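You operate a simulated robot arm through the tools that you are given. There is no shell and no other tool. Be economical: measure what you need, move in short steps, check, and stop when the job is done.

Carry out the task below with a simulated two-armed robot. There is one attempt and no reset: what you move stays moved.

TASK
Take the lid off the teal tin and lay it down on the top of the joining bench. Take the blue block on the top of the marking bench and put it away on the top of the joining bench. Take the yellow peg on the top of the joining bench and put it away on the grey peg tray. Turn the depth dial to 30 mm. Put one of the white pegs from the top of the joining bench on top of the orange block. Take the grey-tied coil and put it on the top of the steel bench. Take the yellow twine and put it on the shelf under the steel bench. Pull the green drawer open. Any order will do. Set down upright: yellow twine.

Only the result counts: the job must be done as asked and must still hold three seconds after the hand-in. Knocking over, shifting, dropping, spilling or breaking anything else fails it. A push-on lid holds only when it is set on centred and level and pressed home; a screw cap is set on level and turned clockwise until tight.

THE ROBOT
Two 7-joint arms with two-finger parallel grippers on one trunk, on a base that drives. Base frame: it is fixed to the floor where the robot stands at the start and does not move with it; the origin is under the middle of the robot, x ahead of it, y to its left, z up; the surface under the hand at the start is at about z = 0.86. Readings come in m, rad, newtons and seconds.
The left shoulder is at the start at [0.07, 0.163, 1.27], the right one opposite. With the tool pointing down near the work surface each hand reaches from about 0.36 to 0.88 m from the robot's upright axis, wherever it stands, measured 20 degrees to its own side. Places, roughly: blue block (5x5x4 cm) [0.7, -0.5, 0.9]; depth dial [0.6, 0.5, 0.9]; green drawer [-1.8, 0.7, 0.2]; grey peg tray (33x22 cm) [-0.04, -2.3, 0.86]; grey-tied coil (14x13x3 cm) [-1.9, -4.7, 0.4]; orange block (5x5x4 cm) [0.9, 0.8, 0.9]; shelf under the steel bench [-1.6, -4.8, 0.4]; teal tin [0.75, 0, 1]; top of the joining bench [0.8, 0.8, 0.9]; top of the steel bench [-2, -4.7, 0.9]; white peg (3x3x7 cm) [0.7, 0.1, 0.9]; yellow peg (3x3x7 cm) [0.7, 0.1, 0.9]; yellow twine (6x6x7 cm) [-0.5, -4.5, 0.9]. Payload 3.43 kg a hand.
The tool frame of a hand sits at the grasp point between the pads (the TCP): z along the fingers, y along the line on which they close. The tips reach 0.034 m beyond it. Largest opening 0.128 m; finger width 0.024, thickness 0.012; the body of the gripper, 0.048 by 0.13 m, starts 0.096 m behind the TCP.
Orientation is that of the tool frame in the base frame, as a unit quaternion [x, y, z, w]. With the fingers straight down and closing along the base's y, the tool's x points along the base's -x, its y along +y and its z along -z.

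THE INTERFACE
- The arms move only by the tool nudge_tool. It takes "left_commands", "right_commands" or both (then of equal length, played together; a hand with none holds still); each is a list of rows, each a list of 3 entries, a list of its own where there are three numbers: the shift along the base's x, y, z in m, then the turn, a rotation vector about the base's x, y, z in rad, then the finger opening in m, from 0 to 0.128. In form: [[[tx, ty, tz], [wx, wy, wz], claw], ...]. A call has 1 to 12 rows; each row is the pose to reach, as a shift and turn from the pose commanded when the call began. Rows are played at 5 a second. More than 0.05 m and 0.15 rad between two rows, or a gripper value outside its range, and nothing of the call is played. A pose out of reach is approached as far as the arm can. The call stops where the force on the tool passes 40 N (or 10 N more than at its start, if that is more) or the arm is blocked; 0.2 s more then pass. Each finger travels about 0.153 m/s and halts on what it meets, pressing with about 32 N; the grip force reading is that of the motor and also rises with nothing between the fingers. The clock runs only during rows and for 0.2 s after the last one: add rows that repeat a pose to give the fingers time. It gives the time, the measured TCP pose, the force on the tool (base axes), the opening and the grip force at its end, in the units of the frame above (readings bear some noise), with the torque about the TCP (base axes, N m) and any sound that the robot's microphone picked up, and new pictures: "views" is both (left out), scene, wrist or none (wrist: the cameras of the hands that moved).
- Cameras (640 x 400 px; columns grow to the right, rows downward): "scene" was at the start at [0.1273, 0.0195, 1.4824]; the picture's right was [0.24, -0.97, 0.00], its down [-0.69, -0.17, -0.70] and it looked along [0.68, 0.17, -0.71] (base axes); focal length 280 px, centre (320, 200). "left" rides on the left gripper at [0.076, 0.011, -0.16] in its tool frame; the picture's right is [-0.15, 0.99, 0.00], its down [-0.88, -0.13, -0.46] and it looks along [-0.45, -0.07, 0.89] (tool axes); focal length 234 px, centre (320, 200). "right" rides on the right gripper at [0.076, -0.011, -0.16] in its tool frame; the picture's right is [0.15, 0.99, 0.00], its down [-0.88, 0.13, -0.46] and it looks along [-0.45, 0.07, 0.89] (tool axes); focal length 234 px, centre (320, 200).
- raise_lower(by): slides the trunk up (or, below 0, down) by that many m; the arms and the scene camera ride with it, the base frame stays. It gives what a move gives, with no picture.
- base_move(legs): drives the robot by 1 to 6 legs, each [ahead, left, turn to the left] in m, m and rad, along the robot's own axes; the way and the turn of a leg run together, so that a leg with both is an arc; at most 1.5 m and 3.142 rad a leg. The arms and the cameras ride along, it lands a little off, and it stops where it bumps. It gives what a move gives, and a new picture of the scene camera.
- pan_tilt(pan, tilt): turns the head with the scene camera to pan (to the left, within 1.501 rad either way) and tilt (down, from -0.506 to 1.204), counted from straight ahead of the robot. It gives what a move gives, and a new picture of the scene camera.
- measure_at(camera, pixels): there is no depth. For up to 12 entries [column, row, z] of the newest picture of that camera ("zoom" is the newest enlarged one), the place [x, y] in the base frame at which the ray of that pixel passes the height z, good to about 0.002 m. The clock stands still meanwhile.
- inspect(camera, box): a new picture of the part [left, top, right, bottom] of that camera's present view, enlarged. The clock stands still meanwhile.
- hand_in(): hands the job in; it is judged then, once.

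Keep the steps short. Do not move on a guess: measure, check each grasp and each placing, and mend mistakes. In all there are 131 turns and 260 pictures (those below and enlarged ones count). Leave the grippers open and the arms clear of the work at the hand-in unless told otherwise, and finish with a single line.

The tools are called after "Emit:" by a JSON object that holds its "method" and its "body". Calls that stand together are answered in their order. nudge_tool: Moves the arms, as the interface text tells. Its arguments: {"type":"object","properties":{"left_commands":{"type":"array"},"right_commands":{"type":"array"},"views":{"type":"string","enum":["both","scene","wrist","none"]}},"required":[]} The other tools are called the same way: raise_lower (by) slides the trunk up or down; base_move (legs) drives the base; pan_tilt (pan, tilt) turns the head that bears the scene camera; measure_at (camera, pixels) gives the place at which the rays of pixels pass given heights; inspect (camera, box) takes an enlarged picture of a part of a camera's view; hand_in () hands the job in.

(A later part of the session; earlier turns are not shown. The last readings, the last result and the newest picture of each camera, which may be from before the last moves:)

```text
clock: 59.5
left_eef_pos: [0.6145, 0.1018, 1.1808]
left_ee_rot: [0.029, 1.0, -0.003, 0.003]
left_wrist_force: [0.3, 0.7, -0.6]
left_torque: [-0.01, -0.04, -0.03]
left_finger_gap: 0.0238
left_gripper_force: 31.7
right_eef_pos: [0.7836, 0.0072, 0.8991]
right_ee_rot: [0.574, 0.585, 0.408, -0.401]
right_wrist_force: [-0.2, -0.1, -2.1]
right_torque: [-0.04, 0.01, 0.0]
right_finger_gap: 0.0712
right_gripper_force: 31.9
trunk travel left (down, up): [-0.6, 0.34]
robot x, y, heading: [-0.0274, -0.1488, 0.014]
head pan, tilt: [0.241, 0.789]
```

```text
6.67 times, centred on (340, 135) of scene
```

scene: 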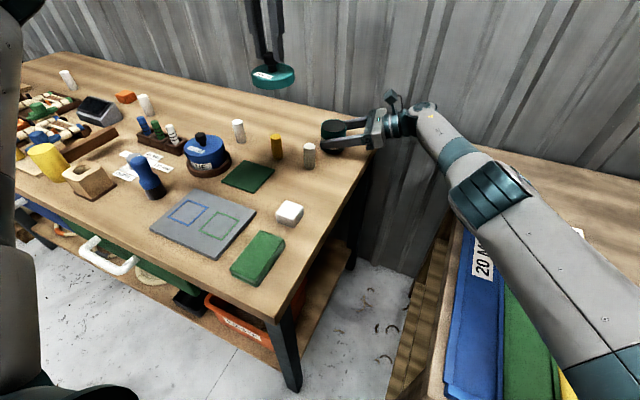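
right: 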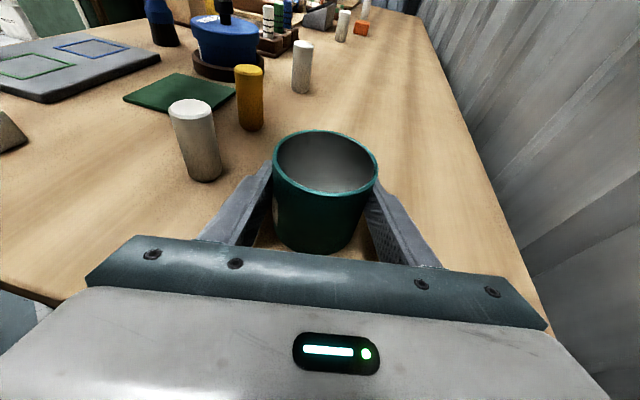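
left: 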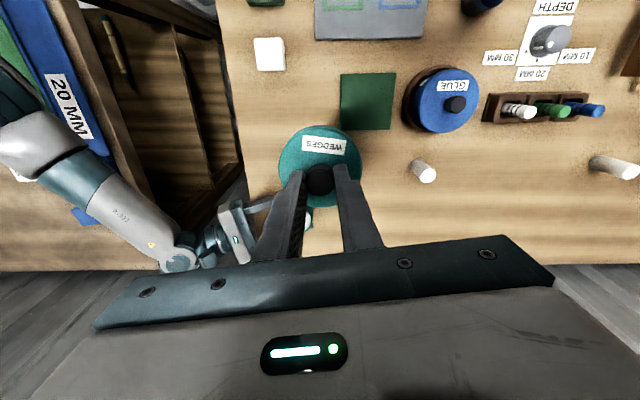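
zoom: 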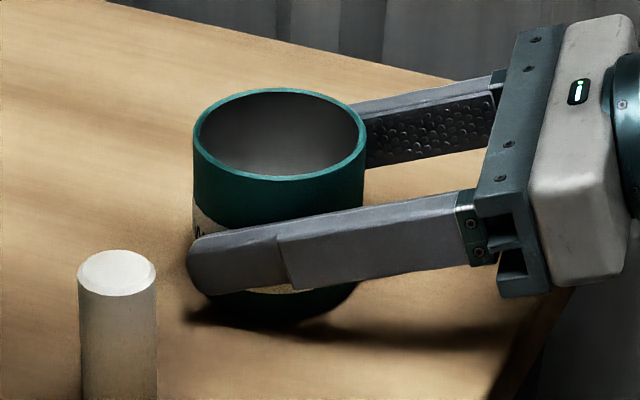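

It now hangs free (-2.1 N), so the stop was a brief touch. I'll lower in 2 mm steps.

Emit:
{"method": "nudge_tool", "body": {"right_commands": [[[0, 0, -0.002], [0, 0, 0], 0.05], [[0, 0, -0.004], [0, 0, 0], 0.05], [[0, 0, -0.006], [0, 0, 0], 0.05], [[0, 0, -0.008], [0, 0, 0], 0.05], [[0, 0, -0.01], [0, 0, 0], 0.05], [[0, 0, -0.012], [0, 0, 0], 0.05]], "views": "none"}}

Emit:
{"method": "inspect", "body": {"camera": "scene", "box": [300, 105, 380, 165]}}

```text
clock: 60.9
left_eef_pos: [0.6118, 0.1005, 1.1834]
left_ee_rot: [0.029, 1.0, -0.002, 0.004]
left_wrist_force: [0.1, -0.2, -0.4]
left_torque: [0.0, 0.04, 0.0]
left_finger_gap: 0.0236
left_gripper_force: 32.3
right_eef_pos: [0.7815, 0.0083, 0.8924]
right_ee_rot: [0.573, 0.585, 0.412, -0.401]
right_wrist_force: [4.2, -2.9, 24.2]
right_torque: [0.11, 0.74, 0.02]
right_finger_gap: 0.0713
right_gripper_force: 32.0
trunk travel left (down, up): [-0.6, 0.34]
robot x, y, heading: [-0.0248, -0.1494, 0.015]
head pan, tilt: [0.241, 0.789]
```

```text
6.67 times, centred on (340, 135) of scene
```

zoom: 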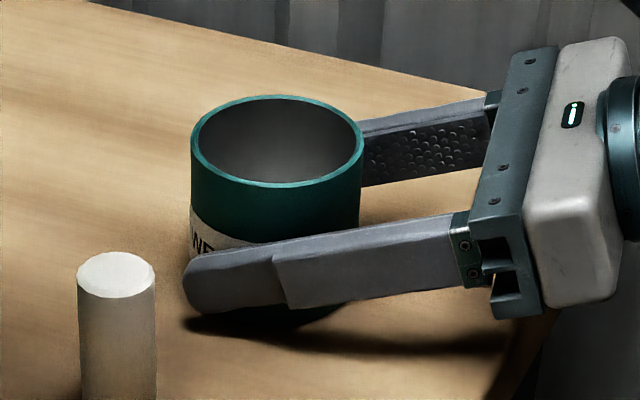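

Now truly seated at z = 0.892. I'll ease 3 mm, open, and withdraw the right hand toward -y.

Emit:
{"method": "nudge_tool", "body": {"right_commands": [[[0, 0, 0.003], [0, 0, 0], 0.05], [[0, 0, 0.003], [0, 0, 0], 0.08], [[0, 0, 0.003], [0, 0, 0], 0.1], [[0, 0, 0.003], [0, 0, 0], 0.1], [[0, -0.03, 0.003], [0, 0, 0], 0.1], [[0, -0.07, 0.005], [0, 0, 0], 0.1], [[0, -0.11, 0.01], [0, 0, 0], 0.1], [[0, -0.15, 0.03], [0, 0, 0], 0.1], [[0, -0.17, 0.07], [0, 0, 0], 0.1], [[0, -0.17, 0.11], [0, 0, 0], 0.1]], "views": "scene"}}

Emit:
{"method": "measure_at", "body": {"camera": "scene", "pixels": [[320, 126, 0.93], [350, 126, 0.93], [238, 120, 0.93], [276, 137, 0.93], [309, 146, 0.93], [325, 95, 0.86], [289, 208, 0.88]]}}

```text
clock: 63.0
left_eef_pos: [0.6138, 0.1023, 1.1801]
left_ee_rot: [0.029, 1.0, -0.003, 0.003]
left_wrist_force: [-0.1, -0.4, -0.1]
left_torque: [0.0, -0.03, -0.02]
left_finger_gap: 0.0237
left_gripper_force: 32.0
right_eef_pos: [0.7838, -0.1594, 1.0009]
right_ee_rot: [0.574, 0.586, 0.409, -0.401]
right_wrist_force: [-0.7, -0.3, -0.1]
right_torque: [-0.01, 0.0, 0.01]
right_finger_gap: 0.0998
right_gripper_force: 0.1
trunk travel left (down, up): [-0.6, 0.34]
robot x, y, heading: [-0.0257, -0.1494, 0.018]
head pan, tilt: [0.241, 0.789]
```

scene: 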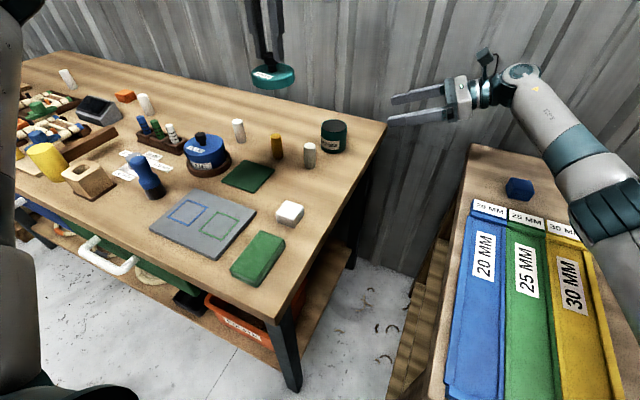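

```text
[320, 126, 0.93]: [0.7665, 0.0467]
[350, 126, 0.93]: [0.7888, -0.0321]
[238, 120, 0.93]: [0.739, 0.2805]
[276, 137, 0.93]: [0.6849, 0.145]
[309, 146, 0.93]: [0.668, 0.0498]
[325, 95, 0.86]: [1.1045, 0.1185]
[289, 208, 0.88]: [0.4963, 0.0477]
```

The tin is standing in place. Now I need a spot for the lid; I'll measure the green mat corners near (0.58, 0.09).

Emit:
{"method": "measure_at", "body": {"camera": "scene", "pixels": [[274, 168, 0.862], [258, 192, 0.862], [222, 180, 0.862], [244, 160, 0.862], [303, 206, 0.86], [288, 224, 0.86], [276, 213, 0.86], [277, 157, 0.86], [309, 165, 0.86], [256, 190, 0.862], [283, 240, 0.86]]}}

Emit:
{"method": "inspect", "body": {"camera": "scene", "box": [220, 40, 340, 240]}}

```text
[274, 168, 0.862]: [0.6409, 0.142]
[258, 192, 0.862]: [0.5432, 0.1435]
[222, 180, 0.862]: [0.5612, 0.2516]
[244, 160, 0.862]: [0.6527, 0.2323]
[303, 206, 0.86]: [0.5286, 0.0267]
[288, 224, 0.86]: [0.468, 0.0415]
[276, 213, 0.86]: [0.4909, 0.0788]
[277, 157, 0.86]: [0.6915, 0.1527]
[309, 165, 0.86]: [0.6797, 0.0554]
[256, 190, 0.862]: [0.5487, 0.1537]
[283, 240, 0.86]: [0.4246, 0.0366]
```

```text
2.00 times, centred on (280, 140) of scene
```

zoom: 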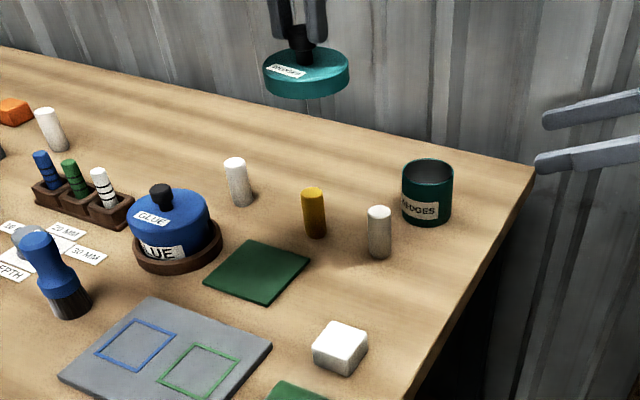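

The spot (0.600, 0.078) is clear of the mat, peg A and the white block. I'll lower the lid there to just above the bench.

Emit:
{"method": "nudge_tool", "body": {"left_commands": [[[-0.006, -0.012, -0.03], [0, 0, 0], 0.01], [[-0.012, -0.024, -0.07], [0, 0, 0], 0.01], [[-0.012, -0.024, -0.12], [0, 0, 0], 0.01], [[-0.012, -0.024, -0.17], [0, 0, 0], 0.01], [[-0.012, -0.024, -0.21], [0, 0, 0], 0.01], [[-0.012, -0.024, -0.24], [0, 0, 0], 0.01], [[-0.012, -0.024, -0.24], [0, 0, 0], 0.01]], "views": "both"}}

Emit:
{"method": "inspect", "body": {"camera": "scene", "box": [220, 90, 340, 230]}}

```text
clock: 64.7
left_eef_pos: [0.601, 0.0787, 0.9416]
left_ee_rot: [0.029, 1.0, -0.003, 0.004]
left_wrist_force: [0.0, -0.3, -0.5]
left_torque: [-0.01, 0.05, 0.0]
left_finger_gap: 0.0237
left_gripper_force: 31.7
right_eef_pos: [0.7848, -0.1605, 1.0014]
right_ee_rot: [0.574, 0.584, 0.41, -0.401]
right_wrist_force: [-0.2, -0.2, -0.5]
right_torque: [-0.04, 0.0, -0.01]
right_finger_gap: 0.1003
right_gripper_force: 0.0
trunk travel left (down, up): [-0.6, 0.34]
robot x, y, heading: [-0.0214, -0.1493, 0.014]
head pan, tilt: [0.241, 0.789]
```

scene: 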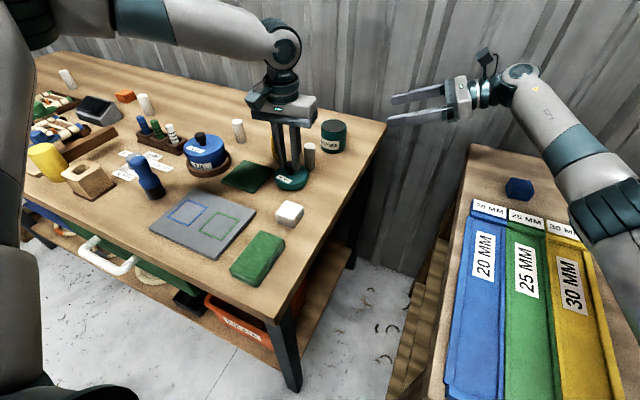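
left: 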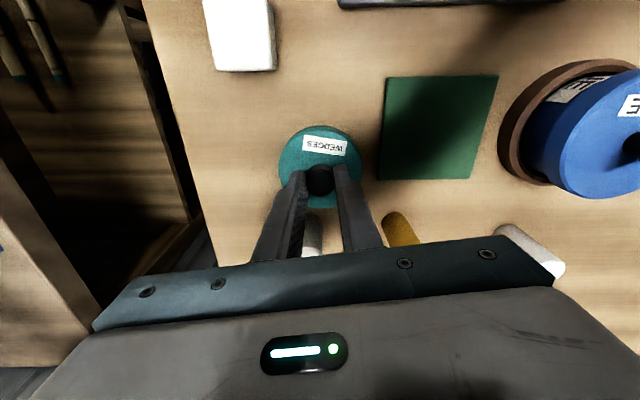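

```text
2.86 times, centred on (280, 160) of scene
```

zoom: 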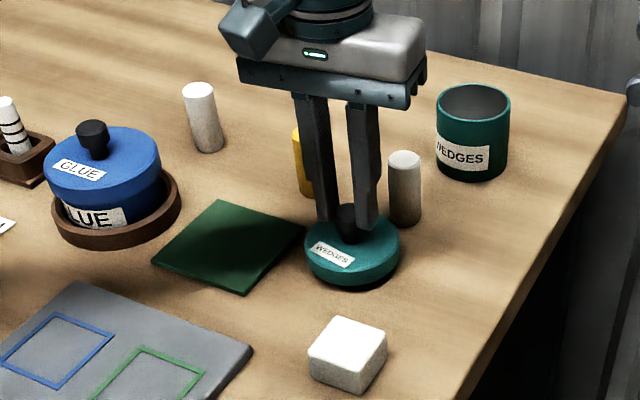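

The spot is clear. I'll lower in small steps until contact.

Emit:
{"method": "nudge_tool", "body": {"left_commands": [[[0, 0, -0.004], [0, 0, 0], 0.01], [[0, 0, -0.008], [0, 0, 0], 0.01], [[0, 0, -0.012], [0, 0, 0], 0.01], [[0, 0, -0.015], [0, 0, 0], 0.01], [[0, 0, -0.018], [0, 0, 0], 0.01], [[0, 0, -0.021], [0, 0, 0], 0.01]], "views": "none"}}

Emit:
{"method": "inspect", "body": {"camera": "scene", "box": [250, 140, 330, 200]}}

```text
clock: 66.0
left_eef_pos: [0.6021, 0.0755, 0.9216]
left_ee_rot: [0.029, 1.0, -0.003, 0.006]
left_wrist_force: [7.1, 5.1, 34.0]
left_torque: [0.22, -0.29, 0.03]
left_finger_gap: 0.0239
left_gripper_force: 31.9
right_eef_pos: [0.7829, -0.1613, 1.0028]
right_ee_rot: [0.573, 0.585, 0.411, -0.401]
right_wrist_force: [0.0, 0.6, -0.2]
right_torque: [0.0, -0.01, 0.02]
right_finger_gap: 0.1
right_gripper_force: 0.0
trunk travel left (down, up): [-0.6, 0.34]
robot x, y, heading: [-0.025, -0.1494, 0.017]
head pan, tilt: [0.241, 0.789]
```

```text
6.67 times, centred on (290, 170) of scene
```

zoom: 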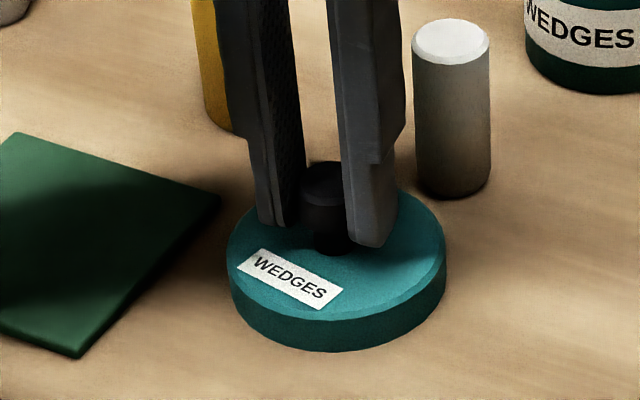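

The lid is seated. The left releases and rises; the right meanwhile turns back to pointing down.

Emit:
{"method": "nudge_tool", "body": {"left_commands": [[[0, 0, 0.003], [0, 0, 0], 0.01], [[0, 0, 0.003], [0, 0, 0], 0.05], [[0, 0, 0.003], [0, 0, 0], 0.05], [[0, 0, 0.05], [0, 0, 0], 0.05], [[0, 0, 0.1], [0, 0, 0], 0.05], [[0, 0, 0.15], [0, 0, 0], 0.05], [[0, 0, 0.2], [0, 0, 0], 0.05], [[-0.02, 0.04, 0.22], [0, 0, 0], 0.05], [[-0.04, 0.08, 0.22], [0, 0, 0], 0.05], [[-0.04, 0.08, 0.22], [0, 0, 0], 0.05]], "right_commands": [[[0, -0.03, 0.02], [0, 0, 0], 0.1], [[0, -0.06, 0.04], [-0.136, 0, 0], 0.1], [[0, -0.09, 0.06], [-0.272, 0, 0], 0.1], [[0, -0.12, 0.08], [-0.408, 0, 0], 0.1], [[0, -0.15, 0.1], [-0.544, 0, 0], 0.1], [[0, -0.18, 0.1], [-0.68, 0, 0], 0.1], [[0, -0.2, 0.1], [-0.816, 0, 0], 0.1], [[0, -0.2, 0.1], [-0.952, 0, 0], 0.1], [[0, -0.2, 0.1], [-1.088, 0, 0], 0.1], [[0, -0.2, 0.1], [-1.222, 0, 0], 0.1]], "views": "both"}}

```text
clock: 68.2
left_eef_pos: [0.564, 0.1557, 1.1347]
left_ee_rot: [0.029, 1.0, -0.003, 0.003]
left_wrist_force: [0.2, 0.2, 0.5]
left_torque: [-0.01, 0.01, -0.02]
left_finger_gap: 0.0502
left_gripper_force: 0.0
right_eef_pos: [0.7837, -0.3631, 1.0963]
right_ee_rot: [0.701, 0.713, -0.002, 0.001]
right_wrist_force: [0.6, -0.2, 0.4]
right_torque: [0.02, 0.01, -0.01]
right_finger_gap: 0.1001
right_gripper_force: 0.0
trunk travel left (down, up): [-0.6, 0.34]
robot x, y, heading: [-0.023, -0.149, 0.014]
head pan, tilt: [0.241, 0.789]
```

scene: 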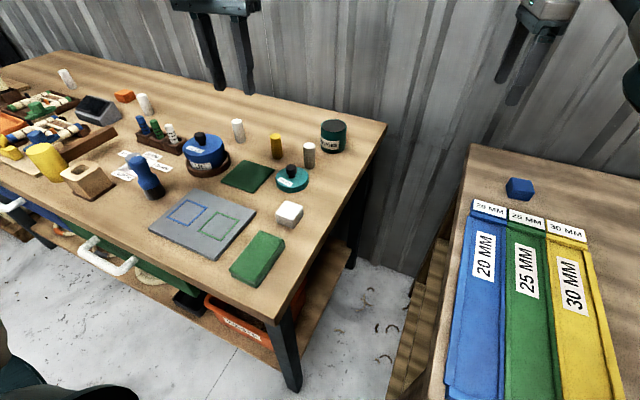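
right: 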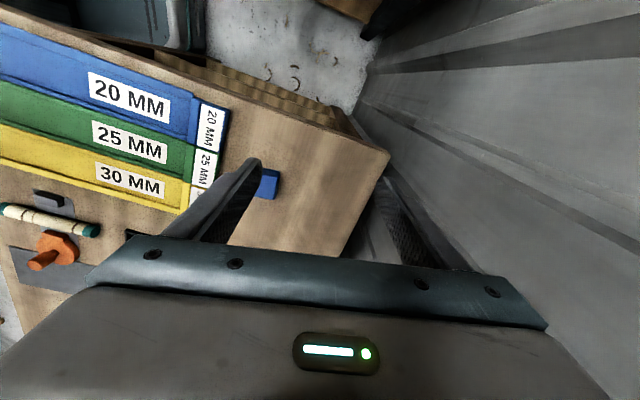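
left: 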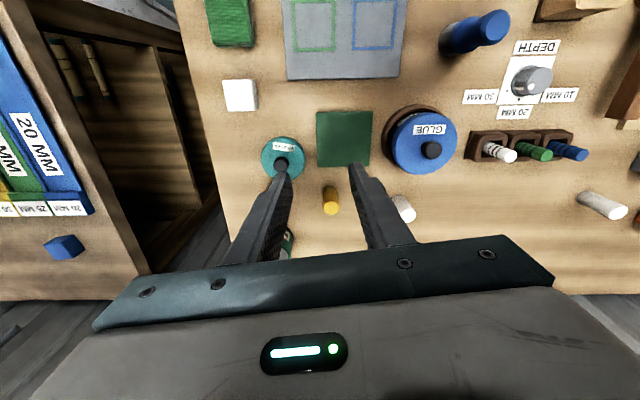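

The lid is placed. Next is the blue block at scene (520,188); I'll zoom and measure.

Emit:
{"method": "inspect", "body": {"camera": "scene", "box": [490, 165, 550, 215]}}

Emit:
{"method": "measure_at", "body": {"camera": "zoom", "pixels": [[320, 200, 0.9]]}}

```text
8.00 times, centred on (520, 190) of scene
```

zoom: 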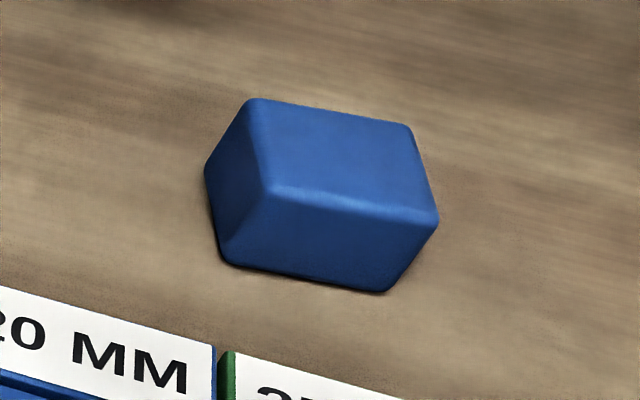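

```text
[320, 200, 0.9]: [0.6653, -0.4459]
```

Emit:
{"method": "measure_at", "body": {"camera": "zoom", "pixels": [[252, 100, 0.9], [406, 124, 0.9], [436, 215, 0.9], [268, 190, 0.9], [225, 260, 0.86], [383, 291, 0.86]]}}

```text
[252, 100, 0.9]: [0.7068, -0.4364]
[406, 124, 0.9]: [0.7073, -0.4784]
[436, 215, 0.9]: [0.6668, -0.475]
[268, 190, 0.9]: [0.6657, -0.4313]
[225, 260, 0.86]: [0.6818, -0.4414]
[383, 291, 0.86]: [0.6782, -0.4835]
```

Block centre is about (0.697, -0.456), aligned with the axes. I'll yaw the right hand back +90° while moving above it.

Emit:
{"method": "nudge_tool", "body": {"right_commands": [[[-0.008, -0.008, 0], [0, 0, 0.143], 0.1], [[-0.016, -0.016, 0], [0, 0, 0.286], 0.1], [[-0.024, -0.025, 0], [0, 0, 0.429], 0.1], [[-0.032, -0.034, 0], [0, 0, 0.572], 0.1], [[-0.04, -0.042, -0.01], [0, 0, 0.715], 0.1], [[-0.048, -0.05, -0.02], [0, 0, 0.858], 0.1], [[-0.056, -0.06, -0.03], [0, 0, 1.0], 0.1], [[-0.064, -0.07, -0.04], [0, 0, 1.143], 0.1], [[-0.072, -0.08, -0.05], [0, 0, 1.286], 0.1], [[-0.08, -0.088, -0.06], [0, 0, 1.429], 0.09], [[-0.087, -0.093, -0.06], [0, 0, 1.555], 0.09], [[-0.087, -0.093, -0.06], [0, 0, 1.555], 0.09]], "views": "wrist"}}

```text
clock: 70.8
left_eef_pos: [0.563, 0.1573, 1.1356]
left_ee_rot: [0.029, 1.0, -0.003, 0.003]
left_wrist_force: [0.2, -0.1, -0.2]
left_torque: [-0.05, -0.02, -0.01]
left_finger_gap: 0.0502
left_gripper_force: 0.1
right_eef_pos: [0.696, -0.4558, 1.0375]
right_ee_rot: [-0.003, 1.0, 0.0, 0.0]
right_wrist_force: [0.3, 0.1, -0.2]
right_torque: [0.02, 0.02, -0.01]
right_finger_gap: 0.0897
right_gripper_force: 0.2
trunk travel left (down, up): [-0.6, 0.34]
robot x, y, heading: [-0.021, -0.1538, 0.015]
head pan, tilt: [0.241, 0.789]
```

right: 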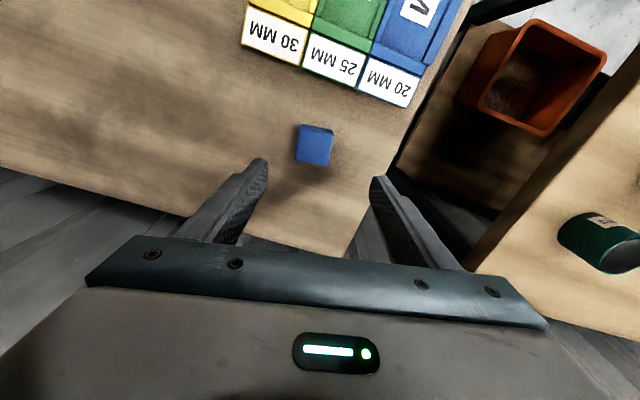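

Emit:
{"method": "inspect", "body": {"camera": "right", "box": [280, 110, 350, 180]}}

Emit:
{"method": "measure_at", "body": {"camera": "right", "pixels": [[299, 129, 0.89], [333, 131, 0.89], [330, 163, 0.89], [297, 162, 0.89], [329, 166, 0.86], [297, 165, 0.86]]}}

```text
5.71 times, centred on (315, 145) of right
```

zoom: 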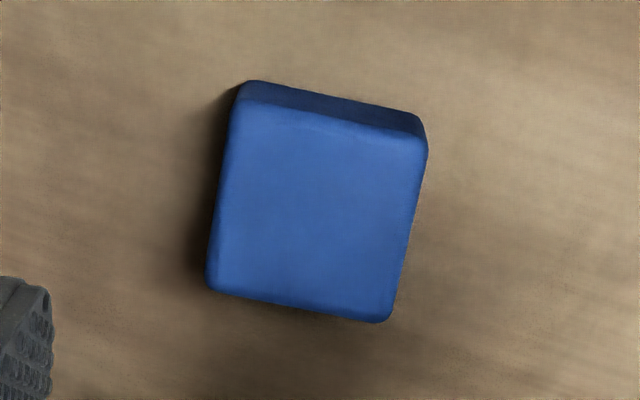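

```text
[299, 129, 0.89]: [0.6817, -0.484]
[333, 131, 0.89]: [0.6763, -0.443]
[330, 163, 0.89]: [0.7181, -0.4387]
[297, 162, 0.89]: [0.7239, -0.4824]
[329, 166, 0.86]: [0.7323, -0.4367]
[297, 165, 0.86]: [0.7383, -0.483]
```

Block centre is about (0.700, -0.461). I'll descend to z ≈ 0.901 and close.

Emit:
{"method": "nudge_tool", "body": {"right_commands": [[[0.004, -0.005, -0.04], [0, 0, 0], 0.09], [[0.004, -0.005, -0.08], [0, 0, 0], 0.09], [[0.004, -0.005, -0.12], [0, 0, 0], 0.09], [[0.004, -0.005, -0.135], [0, 0, 0], 0.09], [[0.004, -0.005, -0.135], [0, 0, 0], 0.06], [[0.004, -0.005, -0.135], [0, 0, 0], 0.03], [[0.004, -0.005, -0.135], [0, 0, 0], 0.03]], "views": "wrist"}}

```text
clock: 72.5
left_eef_pos: [0.5626, 0.1546, 1.1361]
left_ee_rot: [0.029, 1.0, -0.002, 0.003]
left_wrist_force: [0.0, -0.7, 0.0]
left_torque: [0.01, 0.0, 0.02]
left_finger_gap: 0.05
left_gripper_force: 0.0
right_eef_pos: [0.7006, -0.4613, 0.9025]
right_ee_rot: [-0.002, 1.0, 0.0, 0.0]
right_wrist_force: [-0.5, 0.3, 1.0]
right_torque: [0.0, 0.02, 0.02]
right_finger_gap: 0.0449
right_gripper_force: 31.7
trunk travel left (down, up): [-0.6, 0.34]
robot x, y, heading: [-0.0228, -0.1485, 0.017]
head pan, tilt: [0.241, 0.789]
```

right: 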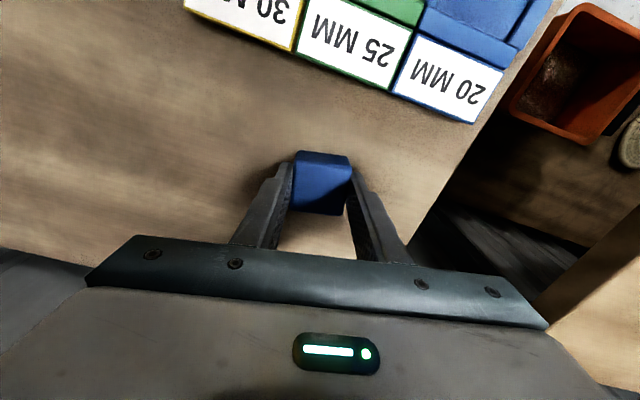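

Gripped (0.045). I'll lift it 0.2 m, then drive left 0.25 m to face the bench.

Emit:
{"method": "nudge_tool", "body": {"right_commands": [[[0, 0, 0.04], [0, 0, 0], 0.03], [[0, 0, 0.08], [0, 0, 0], 0.03], [[0, 0, 0.12], [0, 0, 0], 0.03], [[0, 0, 0.16], [0, 0, 0], 0.03], [[0, 0, 0.2], [0, 0, 0], 0.03]], "views": "wrist"}}

Emit:
{"method": "base_move", "body": {"legs": [[0, 0.3, 0]]}}

```text
clock: 73.7
left_eef_pos: [0.5623, 0.1573, 1.1361]
left_ee_rot: [0.029, 1.0, -0.004, 0.003]
left_wrist_force: [0.2, -0.4, -0.2]
left_torque: [0.01, -0.01, 0.01]
left_finger_gap: 0.0501
left_gripper_force: 0.0
right_eef_pos: [0.6979, -0.4607, 1.1004]
right_ee_rot: [-0.002, 1.0, 0.0, -0.001]
right_wrist_force: [-0.5, 0.1, -0.5]
right_torque: [0.01, -0.01, 0.01]
right_finger_gap: 0.0451
right_gripper_force: 31.5
trunk travel left (down, up): [-0.6, 0.34]
robot x, y, heading: [-0.023, -0.1493, 0.021]
head pan, tilt: [0.241, 0.789]
```

right: 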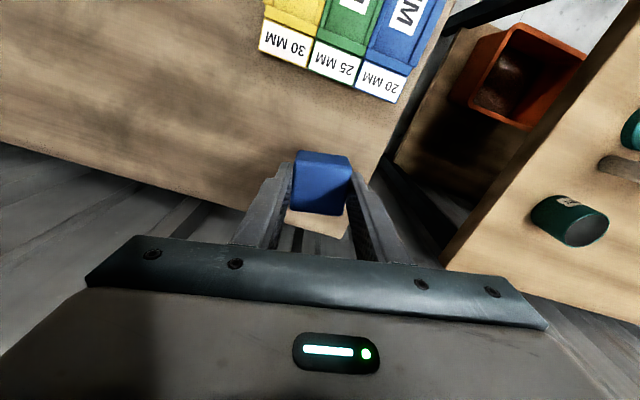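

```text
clock: 75.7
left_eef_pos: [0.558, 0.4517, 1.1355]
left_ee_rot: [0.03, 1.0, -0.002, 0.002]
left_wrist_force: [0.5, -0.3, 0.5]
left_torque: [0.04, 0.0, 0.01]
left_finger_gap: 0.05
left_gripper_force: 0.1
right_eef_pos: [0.6936, -0.1646, 1.101]
right_ee_rot: [-0.001, 1.0, 0.0, 0.0]
right_wrist_force: [-0.8, 1.3, -0.4]
right_torque: [0.01, 0.01, 0.02]
right_finger_gap: 0.0445
right_gripper_force: 32.0
trunk travel left (down, up): [-0.6, 0.34]
robot x, y, heading: [-0.0284, 0.148, 0.017]
head pan, tilt: [0.241, 0.789]
```

scene: 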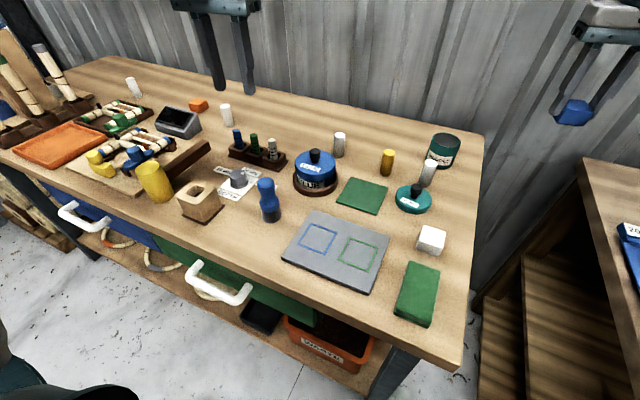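

Drive right hand to above (0.80, 0.13), staying high.

Emit:
{"method": "nudge_tool", "body": {"right_commands": [[[0.015, 0.042, 0], [0, 0, 0], 0.03], [[0.03, 0.085, 0], [0, 0, 0], 0.03], [[0.045, 0.127, 0], [0, 0, 0], 0.03], [[0.06, 0.17, 0], [0, 0, 0], 0.03], [[0.076, 0.212, 0], [0, 0, 0], 0.03], [[0.092, 0.255, 0], [0, 0, 0], 0.03], [[0.106, 0.295, -0.01], [0, 0, 0], 0.03], [[0.106, 0.295, -0.05], [0, 0, 0], 0.03], [[0.106, 0.295, -0.09], [0, 0, 0], 0.03], [[0.106, 0.295, -0.13], [0, 0, 0], 0.03]], "views": "both"}}

```text
clock: 77.9
left_eef_pos: [0.5587, 0.4544, 1.1347]
left_ee_rot: [0.031, 1.0, -0.003, 0.003]
left_wrist_force: [0.2, 0.7, -0.6]
left_torque: [-0.06, 0.03, 0.02]
left_finger_gap: 0.05
left_gripper_force: 0.1
right_eef_pos: [0.7816, 0.1177, 0.9665]
right_ee_rot: [0.0, 1.0, -0.001, 0.001]
right_wrist_force: [0.3, -0.6, -0.1]
right_torque: [-0.01, 0.03, -0.03]
right_finger_gap: 0.0449
right_gripper_force: 32.2
right hand out of reach, approached as far as the arm can: row 6, 7, 8, 9, 10
trunk travel left (down, up): [-0.6, 0.34]
robot x, y, heading: [-0.0277, 0.1501, 0.014]
head pan, tilt: [0.241, 0.789]
```

scene: 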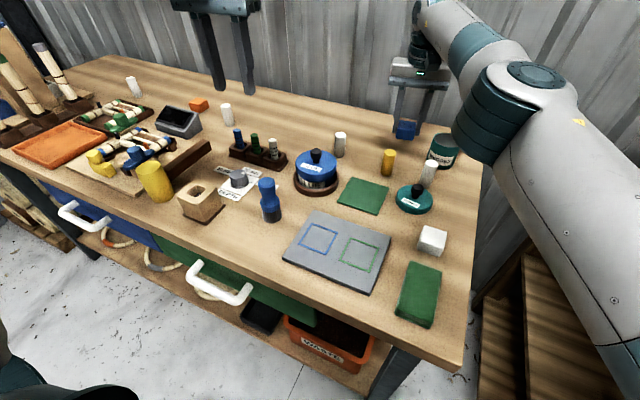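
right: 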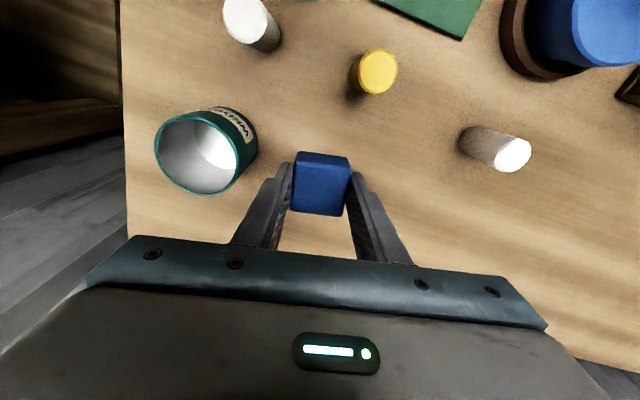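

At (0.782, 0.118) the spot is clear. I'll shift +12 mm y and lower to the bench.

Emit:
{"method": "nudge_tool", "body": {"right_commands": [[[0, 0.006, -0.02], [0, 0, 0], 0.03], [[0, 0.012, -0.04], [0, 0, 0], 0.03], [[0, 0.012, -0.054], [0, 0, 0], 0.03], [[0, 0.012, -0.058], [0, 0, 0], 0.03], [[0, 0.012, -0.061], [0, 0, 0], 0.03], [[0, 0.012, -0.064], [0, 0, 0], 0.03], [[0, 0.012, -0.066], [0, 0, 0], 0.03], [[0, 0.012, -0.068], [0, 0, 0], 0.03]], "views": "wrist"}}

```text
clock: 79.7
left_eef_pos: [0.5569, 0.4533, 1.1378]
left_ee_rot: [0.031, 1.0, -0.003, 0.004]
left_wrist_force: [0.0, 0.5, 0.5]
left_torque: [0.0, -0.01, -0.01]
left_finger_gap: 0.0501
left_gripper_force: 0.0
right_eef_pos: [0.7763, 0.1324, 0.9036]
right_ee_rot: [0.0, 1.0, 0.0, 0.003]
right_wrist_force: [4.7, -1.1, 19.6]
right_torque: [-0.06, 0.07, 0.03]
right_finger_gap: 0.0448
right_gripper_force: 32.1
trunk travel left (down, up): [-0.6, 0.34]
robot x, y, heading: [-0.0286, 0.1461, 0.015]
head pan, tilt: [0.241, 0.789]
```

right: 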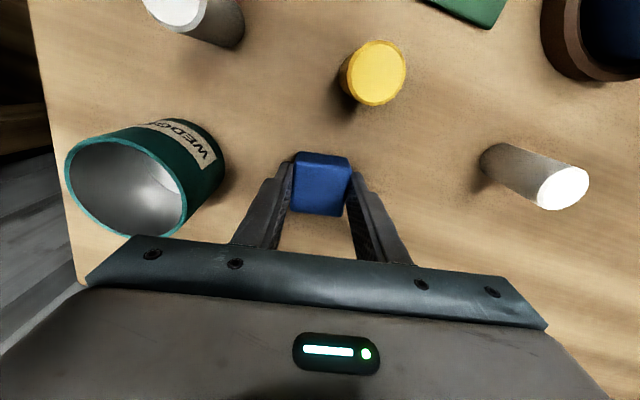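

It's on the bench. I'll open slightly, rise, and go over to the yellow peg at (0.687, 0.147).

Emit:
{"method": "nudge_tool", "body": {"right_commands": [[[0, 0, 0.002], [0, 0, 0], 0.03], [[0, 0, 0.002], [0, 0, 0], 0.065], [[0, 0, 0.002], [0, 0, 0], 0.065], [[0, 0, 0.04], [0, 0, 0], 0.065], [[0, 0, 0.08], [0, 0, 0], 0.065], [[0, 0, 0.12], [0, 0, 0], 0.065], [[-0.03, 0.005, 0.13], [0, 0, 0], 0.065], [[-0.06, 0.01, 0.13], [0, 0, 0], 0.065], [[-0.089, 0.014, 0.13], [0, 0, 0], 0.065], [[-0.089, 0.014, 0.13], [0, 0, 0], 0.065]], "views": "both"}}

```text
clock: 81.9
left_eef_pos: [0.5592, 0.4535, 1.1361]
left_ee_rot: [0.031, 1.0, -0.004, 0.003]
left_wrist_force: [-0.1, -0.6, -0.3]
left_torque: [0.02, 0.01, -0.01]
left_finger_gap: 0.05
left_gripper_force: 0.0
right_eef_pos: [0.6876, 0.1451, 1.0275]
right_ee_rot: [0.001, 1.0, 0.0, -0.001]
right_wrist_force: [-0.2, -0.2, -0.4]
right_torque: [0.03, 0.02, -0.03]
right_finger_gap: 0.065
right_gripper_force: 0.1
right hand out of reach, approached as far as the arm can: row 6
trunk travel left (down, up): [-0.6, 0.34]
robot x, y, heading: [-0.0293, 0.15, 0.019]
head pan, tilt: [0.241, 0.789]
```

scene: 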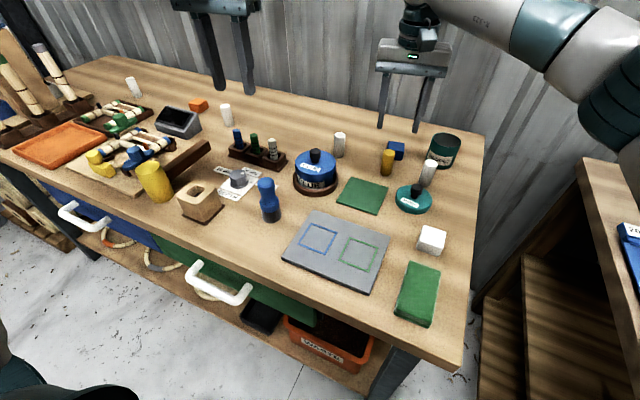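
right: 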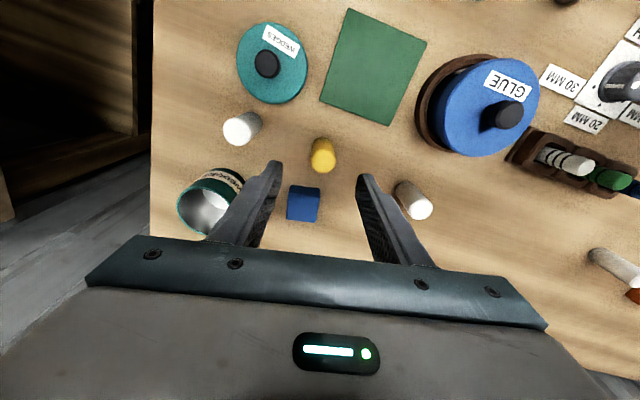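

Emit:
{"method": "measure_at", "body": {"camera": "right", "pixels": [[323.5, 163, 0.93], [319, 142, 0.86]]}}

Emit:
{"method": "measure_at", "body": {"camera": "scene", "pixels": [[388, 153, 0.93], [197, 101, 0.9], [198, 111, 0.86], [226, 107, 0.93], [339, 136, 0.93]]}}

```text
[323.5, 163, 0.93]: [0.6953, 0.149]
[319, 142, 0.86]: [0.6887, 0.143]
```

```text
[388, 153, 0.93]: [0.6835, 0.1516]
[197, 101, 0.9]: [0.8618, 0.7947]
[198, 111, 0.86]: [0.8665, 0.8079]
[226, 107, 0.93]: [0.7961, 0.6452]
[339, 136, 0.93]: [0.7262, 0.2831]
```

The peg is at (0.691, 0.148). I'll descend to z ≈ 0.925 and close.

Emit:
{"method": "nudge_tool", "body": {"right_commands": [[[0.003, 0.003, -0.04], [0, 0, 0], 0.065], [[0.003, 0.003, -0.08], [0, 0, 0], 0.065], [[0.003, 0.003, -0.103], [0, 0, 0], 0.065], [[0.003, 0.003, -0.103], [0, 0, 0], 0.065], [[0.003, 0.003, -0.103], [0, 0, 0], 0.02], [[0.003, 0.003, -0.103], [0, 0, 0], 0.015], [[0.003, 0.003, -0.103], [0, 0, 0], 0.015]], "views": "none"}}

Emit:
{"method": "nudge_tool", "body": {"right_commands": [[[0, 0, 0.04], [0, 0, 0], 0.015], [[0, 0, 0.08], [0, 0, 0], 0.015], [[0, 0, 0.12], [0, 0, 0], 0.015], [[0, 0, 0.16], [0, 0, 0], 0.015], [[-0.03, -0.03, 0.18], [0, 0, 0], 0.015], [[-0.06, -0.06, 0.18], [0, 0, 0], 0.015], [[-0.09, -0.09, 0.18], [0, 0, 0], 0.015], [[-0.12, -0.12, 0.18], [0, 0, 0], 0.015]], "views": "both"}}

```text
clock: 83.5
left_eef_pos: [0.5583, 0.4523, 1.1351]
left_ee_rot: [0.031, 1.0, -0.003, 0.003]
left_wrist_force: [-0.5, 0.0, -0.4]
left_torque: [0.0, -0.03, -0.01]
left_finger_gap: 0.0499
left_gripper_force: 0.2
right_eef_pos: [0.6908, 0.149, 0.9259]
right_ee_rot: [-0.001, 1.0, 0.0, 0.0]
right_wrist_force: [0.1, 0.7, 0.5]
right_torque: [0.01, 0.0, 0.03]
right_finger_gap: 0.0277
right_gripper_force: 32.0
trunk travel left (down, up): [-0.6, 0.34]
robot x, y, heading: [-0.0286, 0.1483, 0.017]
head pan, tilt: [0.241, 0.789]
```

```text
clock: 85.3
left_eef_pos: [0.5571, 0.4503, 1.1368]
left_ee_rot: [0.031, 1.0, -0.002, 0.004]
left_wrist_force: [0.1, -0.2, -0.1]
left_torque: [0.02, 0.0, 0.02]
left_finger_gap: 0.0501
left_gripper_force: 0.0
right_eef_pos: [0.5666, 0.0272, 1.1011]
right_ee_rot: [0.001, 1.0, 0.001, 0.0]
right_wrist_force: [-0.8, -0.4, -0.3]
right_torque: [0.02, -0.02, -0.01]
right_finger_gap: 0.0275
right_gripper_force: 31.4
trunk travel left (down, up): [-0.6, 0.34]
robot x, y, heading: [-0.0273, 0.1445, 0.011]
head pan, tilt: [0.241, 0.789]
```

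scene: 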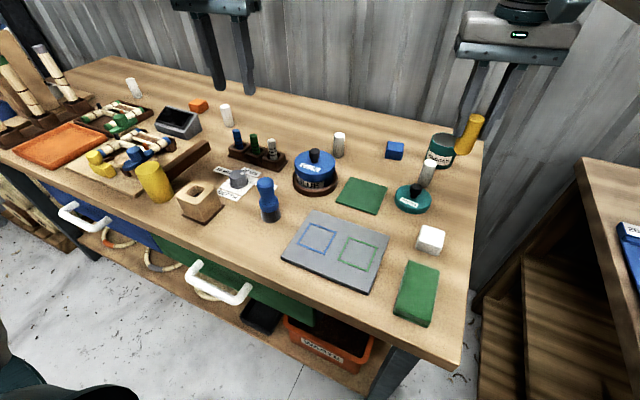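
right: 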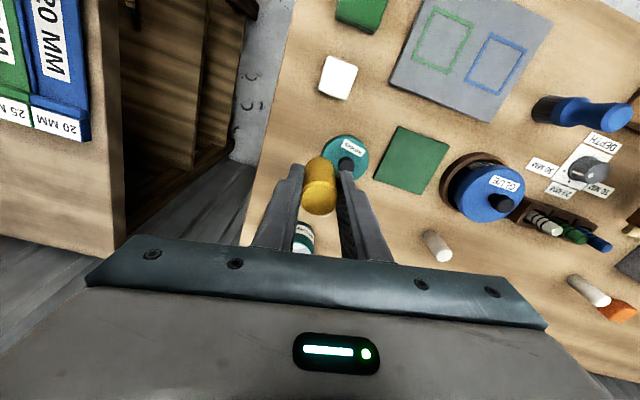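

The yellow peg is held in the right hand. I'll check the bench's front edge before driving left and closer.

Emit:
{"method": "measure_at", "body": {"camera": "scene", "pixels": [[250, 277, 0.86], [100, 202, 0.86], [460, 370, 0.86], [232, 296, 0.75], [78, 215, 0.75], [20, 390, 0.3]]}}

Emit:
{"method": "base_move", "body": {"legs": [[0, 0.42, 0]]}}

```text
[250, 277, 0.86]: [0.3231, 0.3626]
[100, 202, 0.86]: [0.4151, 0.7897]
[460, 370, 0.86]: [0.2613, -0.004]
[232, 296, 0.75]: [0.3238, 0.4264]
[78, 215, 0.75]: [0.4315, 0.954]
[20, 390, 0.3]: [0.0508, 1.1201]
```

```text
clock: 87.9
left_eef_pos: [0.5476, 0.8791, 1.1357]
left_ee_rot: [0.027, 1.0, -0.002, 0.003]
left_wrist_force: [0.0, 0.0, 0.6]
left_torque: [0.0, 0.01, -0.03]
left_finger_gap: 0.0501
left_gripper_force: 0.0
right_eef_pos: [0.5597, 0.4564, 1.1005]
right_ee_rot: [-0.004, 1.0, 0.0, 0.0]
right_wrist_force: [0.1, -0.7, 0.0]
right_torque: [0.03, 0.01, 0.0]
right_finger_gap: 0.0274
right_gripper_force: 31.9
trunk travel left (down, up): [-0.6, 0.34]
robot x, y, heading: [-0.0371, 0.5705, 0.025]
head pan, tilt: [0.241, 0.789]
```

scene: 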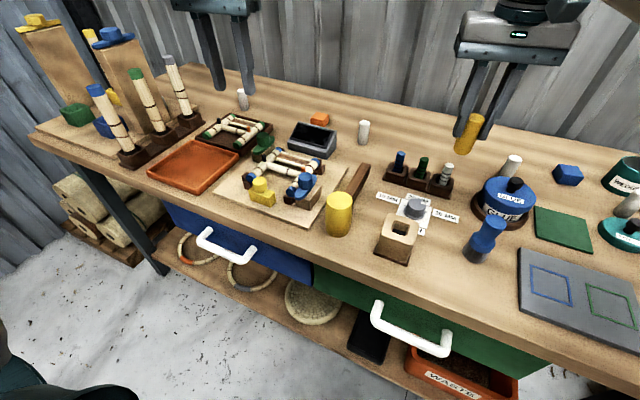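

The bench edge is further away here. I'll drive ahead 0.07 m to bring the orange block within reach.

Emit:
{"method": "base_move", "body": {"legs": [[0.07, 0.0, 0]]}}

Emit:
{"method": "nudge_tool", "body": {"left_commands": [[[0.04, -0.03, 0], [0, 0, 0], 0.065], [[0.08, -0.065, 0], [0, 0, 0], 0.065], [[0.11, -0.1, 0], [0, 0, 0], 0.065], [[0.14, -0.135, -0.01], [0, 0, 0], 0.065], [[0.17, -0.17, -0.03], [0, 0, 0], 0.065], [[0.185, -0.205, -0.05], [0, 0, 0], 0.065], [[0.185, -0.235, -0.08], [0, 0, 0], 0.065], [[0.185, -0.235, -0.08], [0, 0, 0], 0.065]], "views": "both"}}

```text
clock: 88.9
left_eef_pos: [0.6215, 0.8826, 1.1362]
left_ee_rot: [0.028, 1.0, -0.001, 0.003]
left_wrist_force: [-0.2, 0.7, 0.7]
left_torque: [-0.02, 0.01, 0.03]
left_finger_gap: 0.0499
left_gripper_force: 0.1
right_eef_pos: [0.6341, 0.4579, 1.1007]
right_ee_rot: [-0.004, 1.0, -0.001, 0.0]
right_wrist_force: [0.1, -0.5, 0.2]
right_torque: [0.03, 0.03, -0.01]
right_finger_gap: 0.0276
right_gripper_force: 32.6
trunk travel left (down, up): [-0.6, 0.34]
robot x, y, heading: [0.0376, 0.5767, 0.023]
head pan, tilt: [0.241, 0.789]
```

scene: 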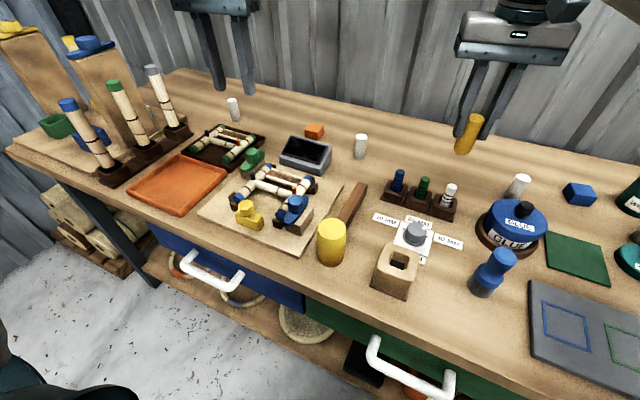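

```text
refused: row 2 steps farther than a row can; nothing moved
```

The row step was too long. I'll measure from this new view, then move.

Emit:
{"method": "measure_at", "body": {"camera": "scene", "pixels": [[361, 137, 0.93], [359, 155, 0.86], [314, 126, 0.9], [234, 101, 0.93]]}}

Emit:
{"method": "nudge_tool", "body": {"left_commands": [[[0.03, -0.03, 0], [0, 0, 0], 0.065], [[0.06, -0.06, 0], [0, 0, 0], 0.065], [[0.09, -0.09, 0], [0, 0, 0], 0.065], [[0.12, -0.12, -0.01], [0, 0, 0], 0.065], [[0.15, -0.15, -0.03], [0, 0, 0], 0.065], [[0.17, -0.18, -0.05], [0, 0, 0], 0.065], [[0.18, -0.21, -0.08], [0, 0, 0], 0.065], [[0.18, -0.235, -0.09], [0, 0, 0], 0.065]], "views": "both"}}

```text
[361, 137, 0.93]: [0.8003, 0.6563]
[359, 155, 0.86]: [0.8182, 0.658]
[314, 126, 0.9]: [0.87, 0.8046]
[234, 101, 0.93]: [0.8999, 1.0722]
```

```text
clock: 90.7
left_eef_pos: [0.688, 0.7949, 1.0419]
left_ee_rot: [0.027, 1.0, -0.002, 0.004]
left_wrist_force: [0.1, 0.1, 0.6]
left_torque: [-0.02, -0.02, 0.01]
left_finger_gap: 0.0651
left_gripper_force: 0.1
left hand out of reach, approached as far as the arm can: row 3, 4, 5, 6, 7, 8
right_eef_pos: [0.6325, 0.4591, 1.1011]
right_ee_rot: [-0.004, 1.0, 0.0, 0.0]
right_wrist_force: [-0.6, 0.1, -0.7]
right_torque: [0.05, -0.03, 0.02]
right_finger_gap: 0.0275
right_gripper_force: 32.0
trunk travel left (down, up): [-0.6, 0.34]
robot x, y, heading: [0.0414, 0.5734, 0.021]
head pan, tilt: [0.241, 0.789]
```

scene: 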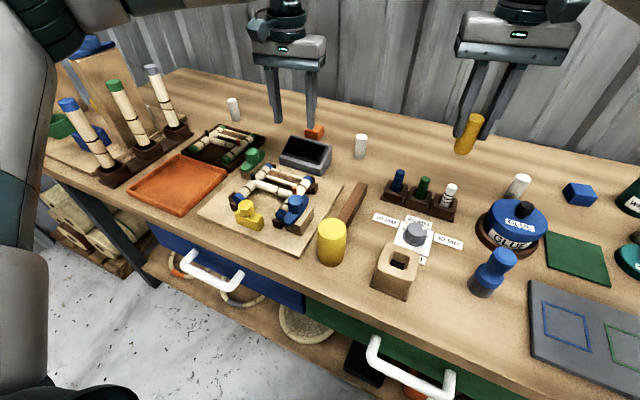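
left: 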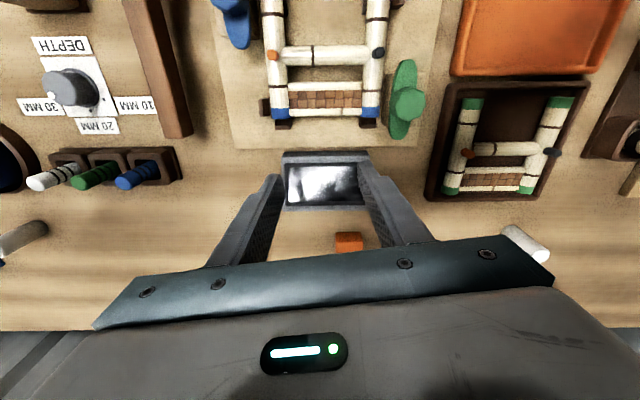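

The left arm stays short of reach, so the right hand will do the white peg too. First I'll stand the yellow peg at a free spot (0.74, 0.46) on this bench, and raise and retract the left hand.

Emit:
{"method": "nudge_tool", "body": {"right_commands": [[[0.036, 0, 0], [0, 0, 0], 0.015], [[0.072, 0, 0], [0, 0, 0], 0.015], [[0.107, 0, -0.02], [0, 0, 0], 0.015], [[0.107, 0, -0.06], [0, 0, 0], 0.015], [[0.107, 0, -0.1], [0, 0, 0], 0.015], [[0.107, 0, -0.14], [0, 0, 0], 0.015], [[0.107, 0, -0.155], [0, 0, 0], 0.015]], "left_commands": [[[0, 0.0, 0.04], [0, 0, 0], 0.065], [[0, 0, 0.08], [0, 0, 0], 0.065], [[-0.03, 0, 0.12], [0, 0, 0], 0.065], [[-0.06, 0, 0.16], [0, 0, 0], 0.065], [[-0.1, 0, 0.18], [0, 0, 0], 0.065], [[-0.14, 0, 0.2], [0, 0, 0], 0.065], [[-0.18, 0, 0.2], [0, 0, 0], 0.065]], "views": "both"}}

```text
clock: 92.3
left_eef_pos: [0.4993, 0.7847, 1.2518]
left_ee_rot: [0.027, 1.0, -0.003, 0.003]
left_wrist_force: [0.5, -1.0, -0.7]
left_torque: [0.0, -0.07, 0.03]
left_finger_gap: 0.0651
left_gripper_force: 0.1
left hand out of reach, approached as far as the arm can: row 1, 2, 3, 4
right_eef_pos: [0.737, 0.4589, 0.9453]
right_ee_rot: [-0.005, 1.0, -0.001, 0.001]
right_wrist_force: [-0.1, -0.4, -1.1]
right_torque: [-0.02, -0.02, 0.01]
right_finger_gap: 0.028
right_gripper_force: 32.1
trunk travel left (down, up): [-0.6, 0.34]
robot x, y, heading: [0.0375, 0.5734, 0.019]
head pan, tilt: [0.241, 0.789]
```

scene: 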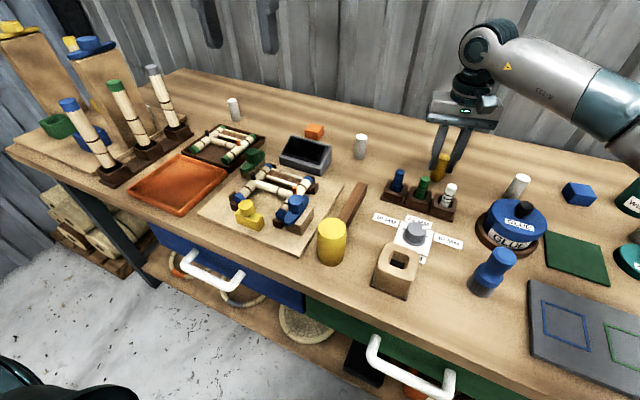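
right: 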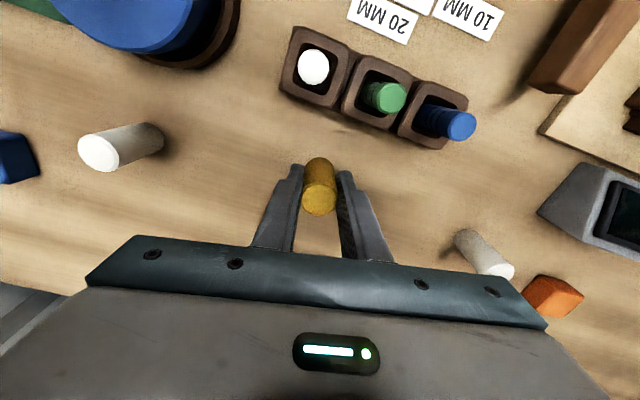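
left: 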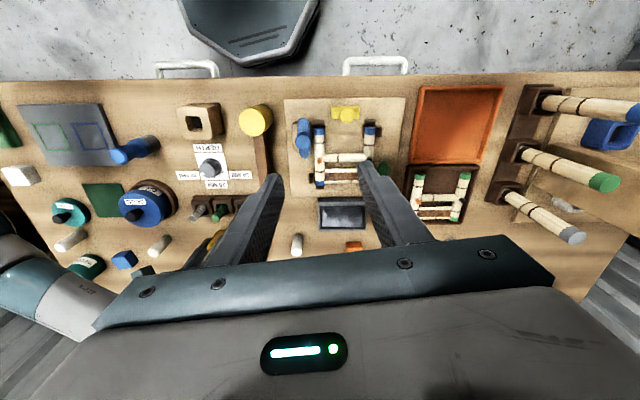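

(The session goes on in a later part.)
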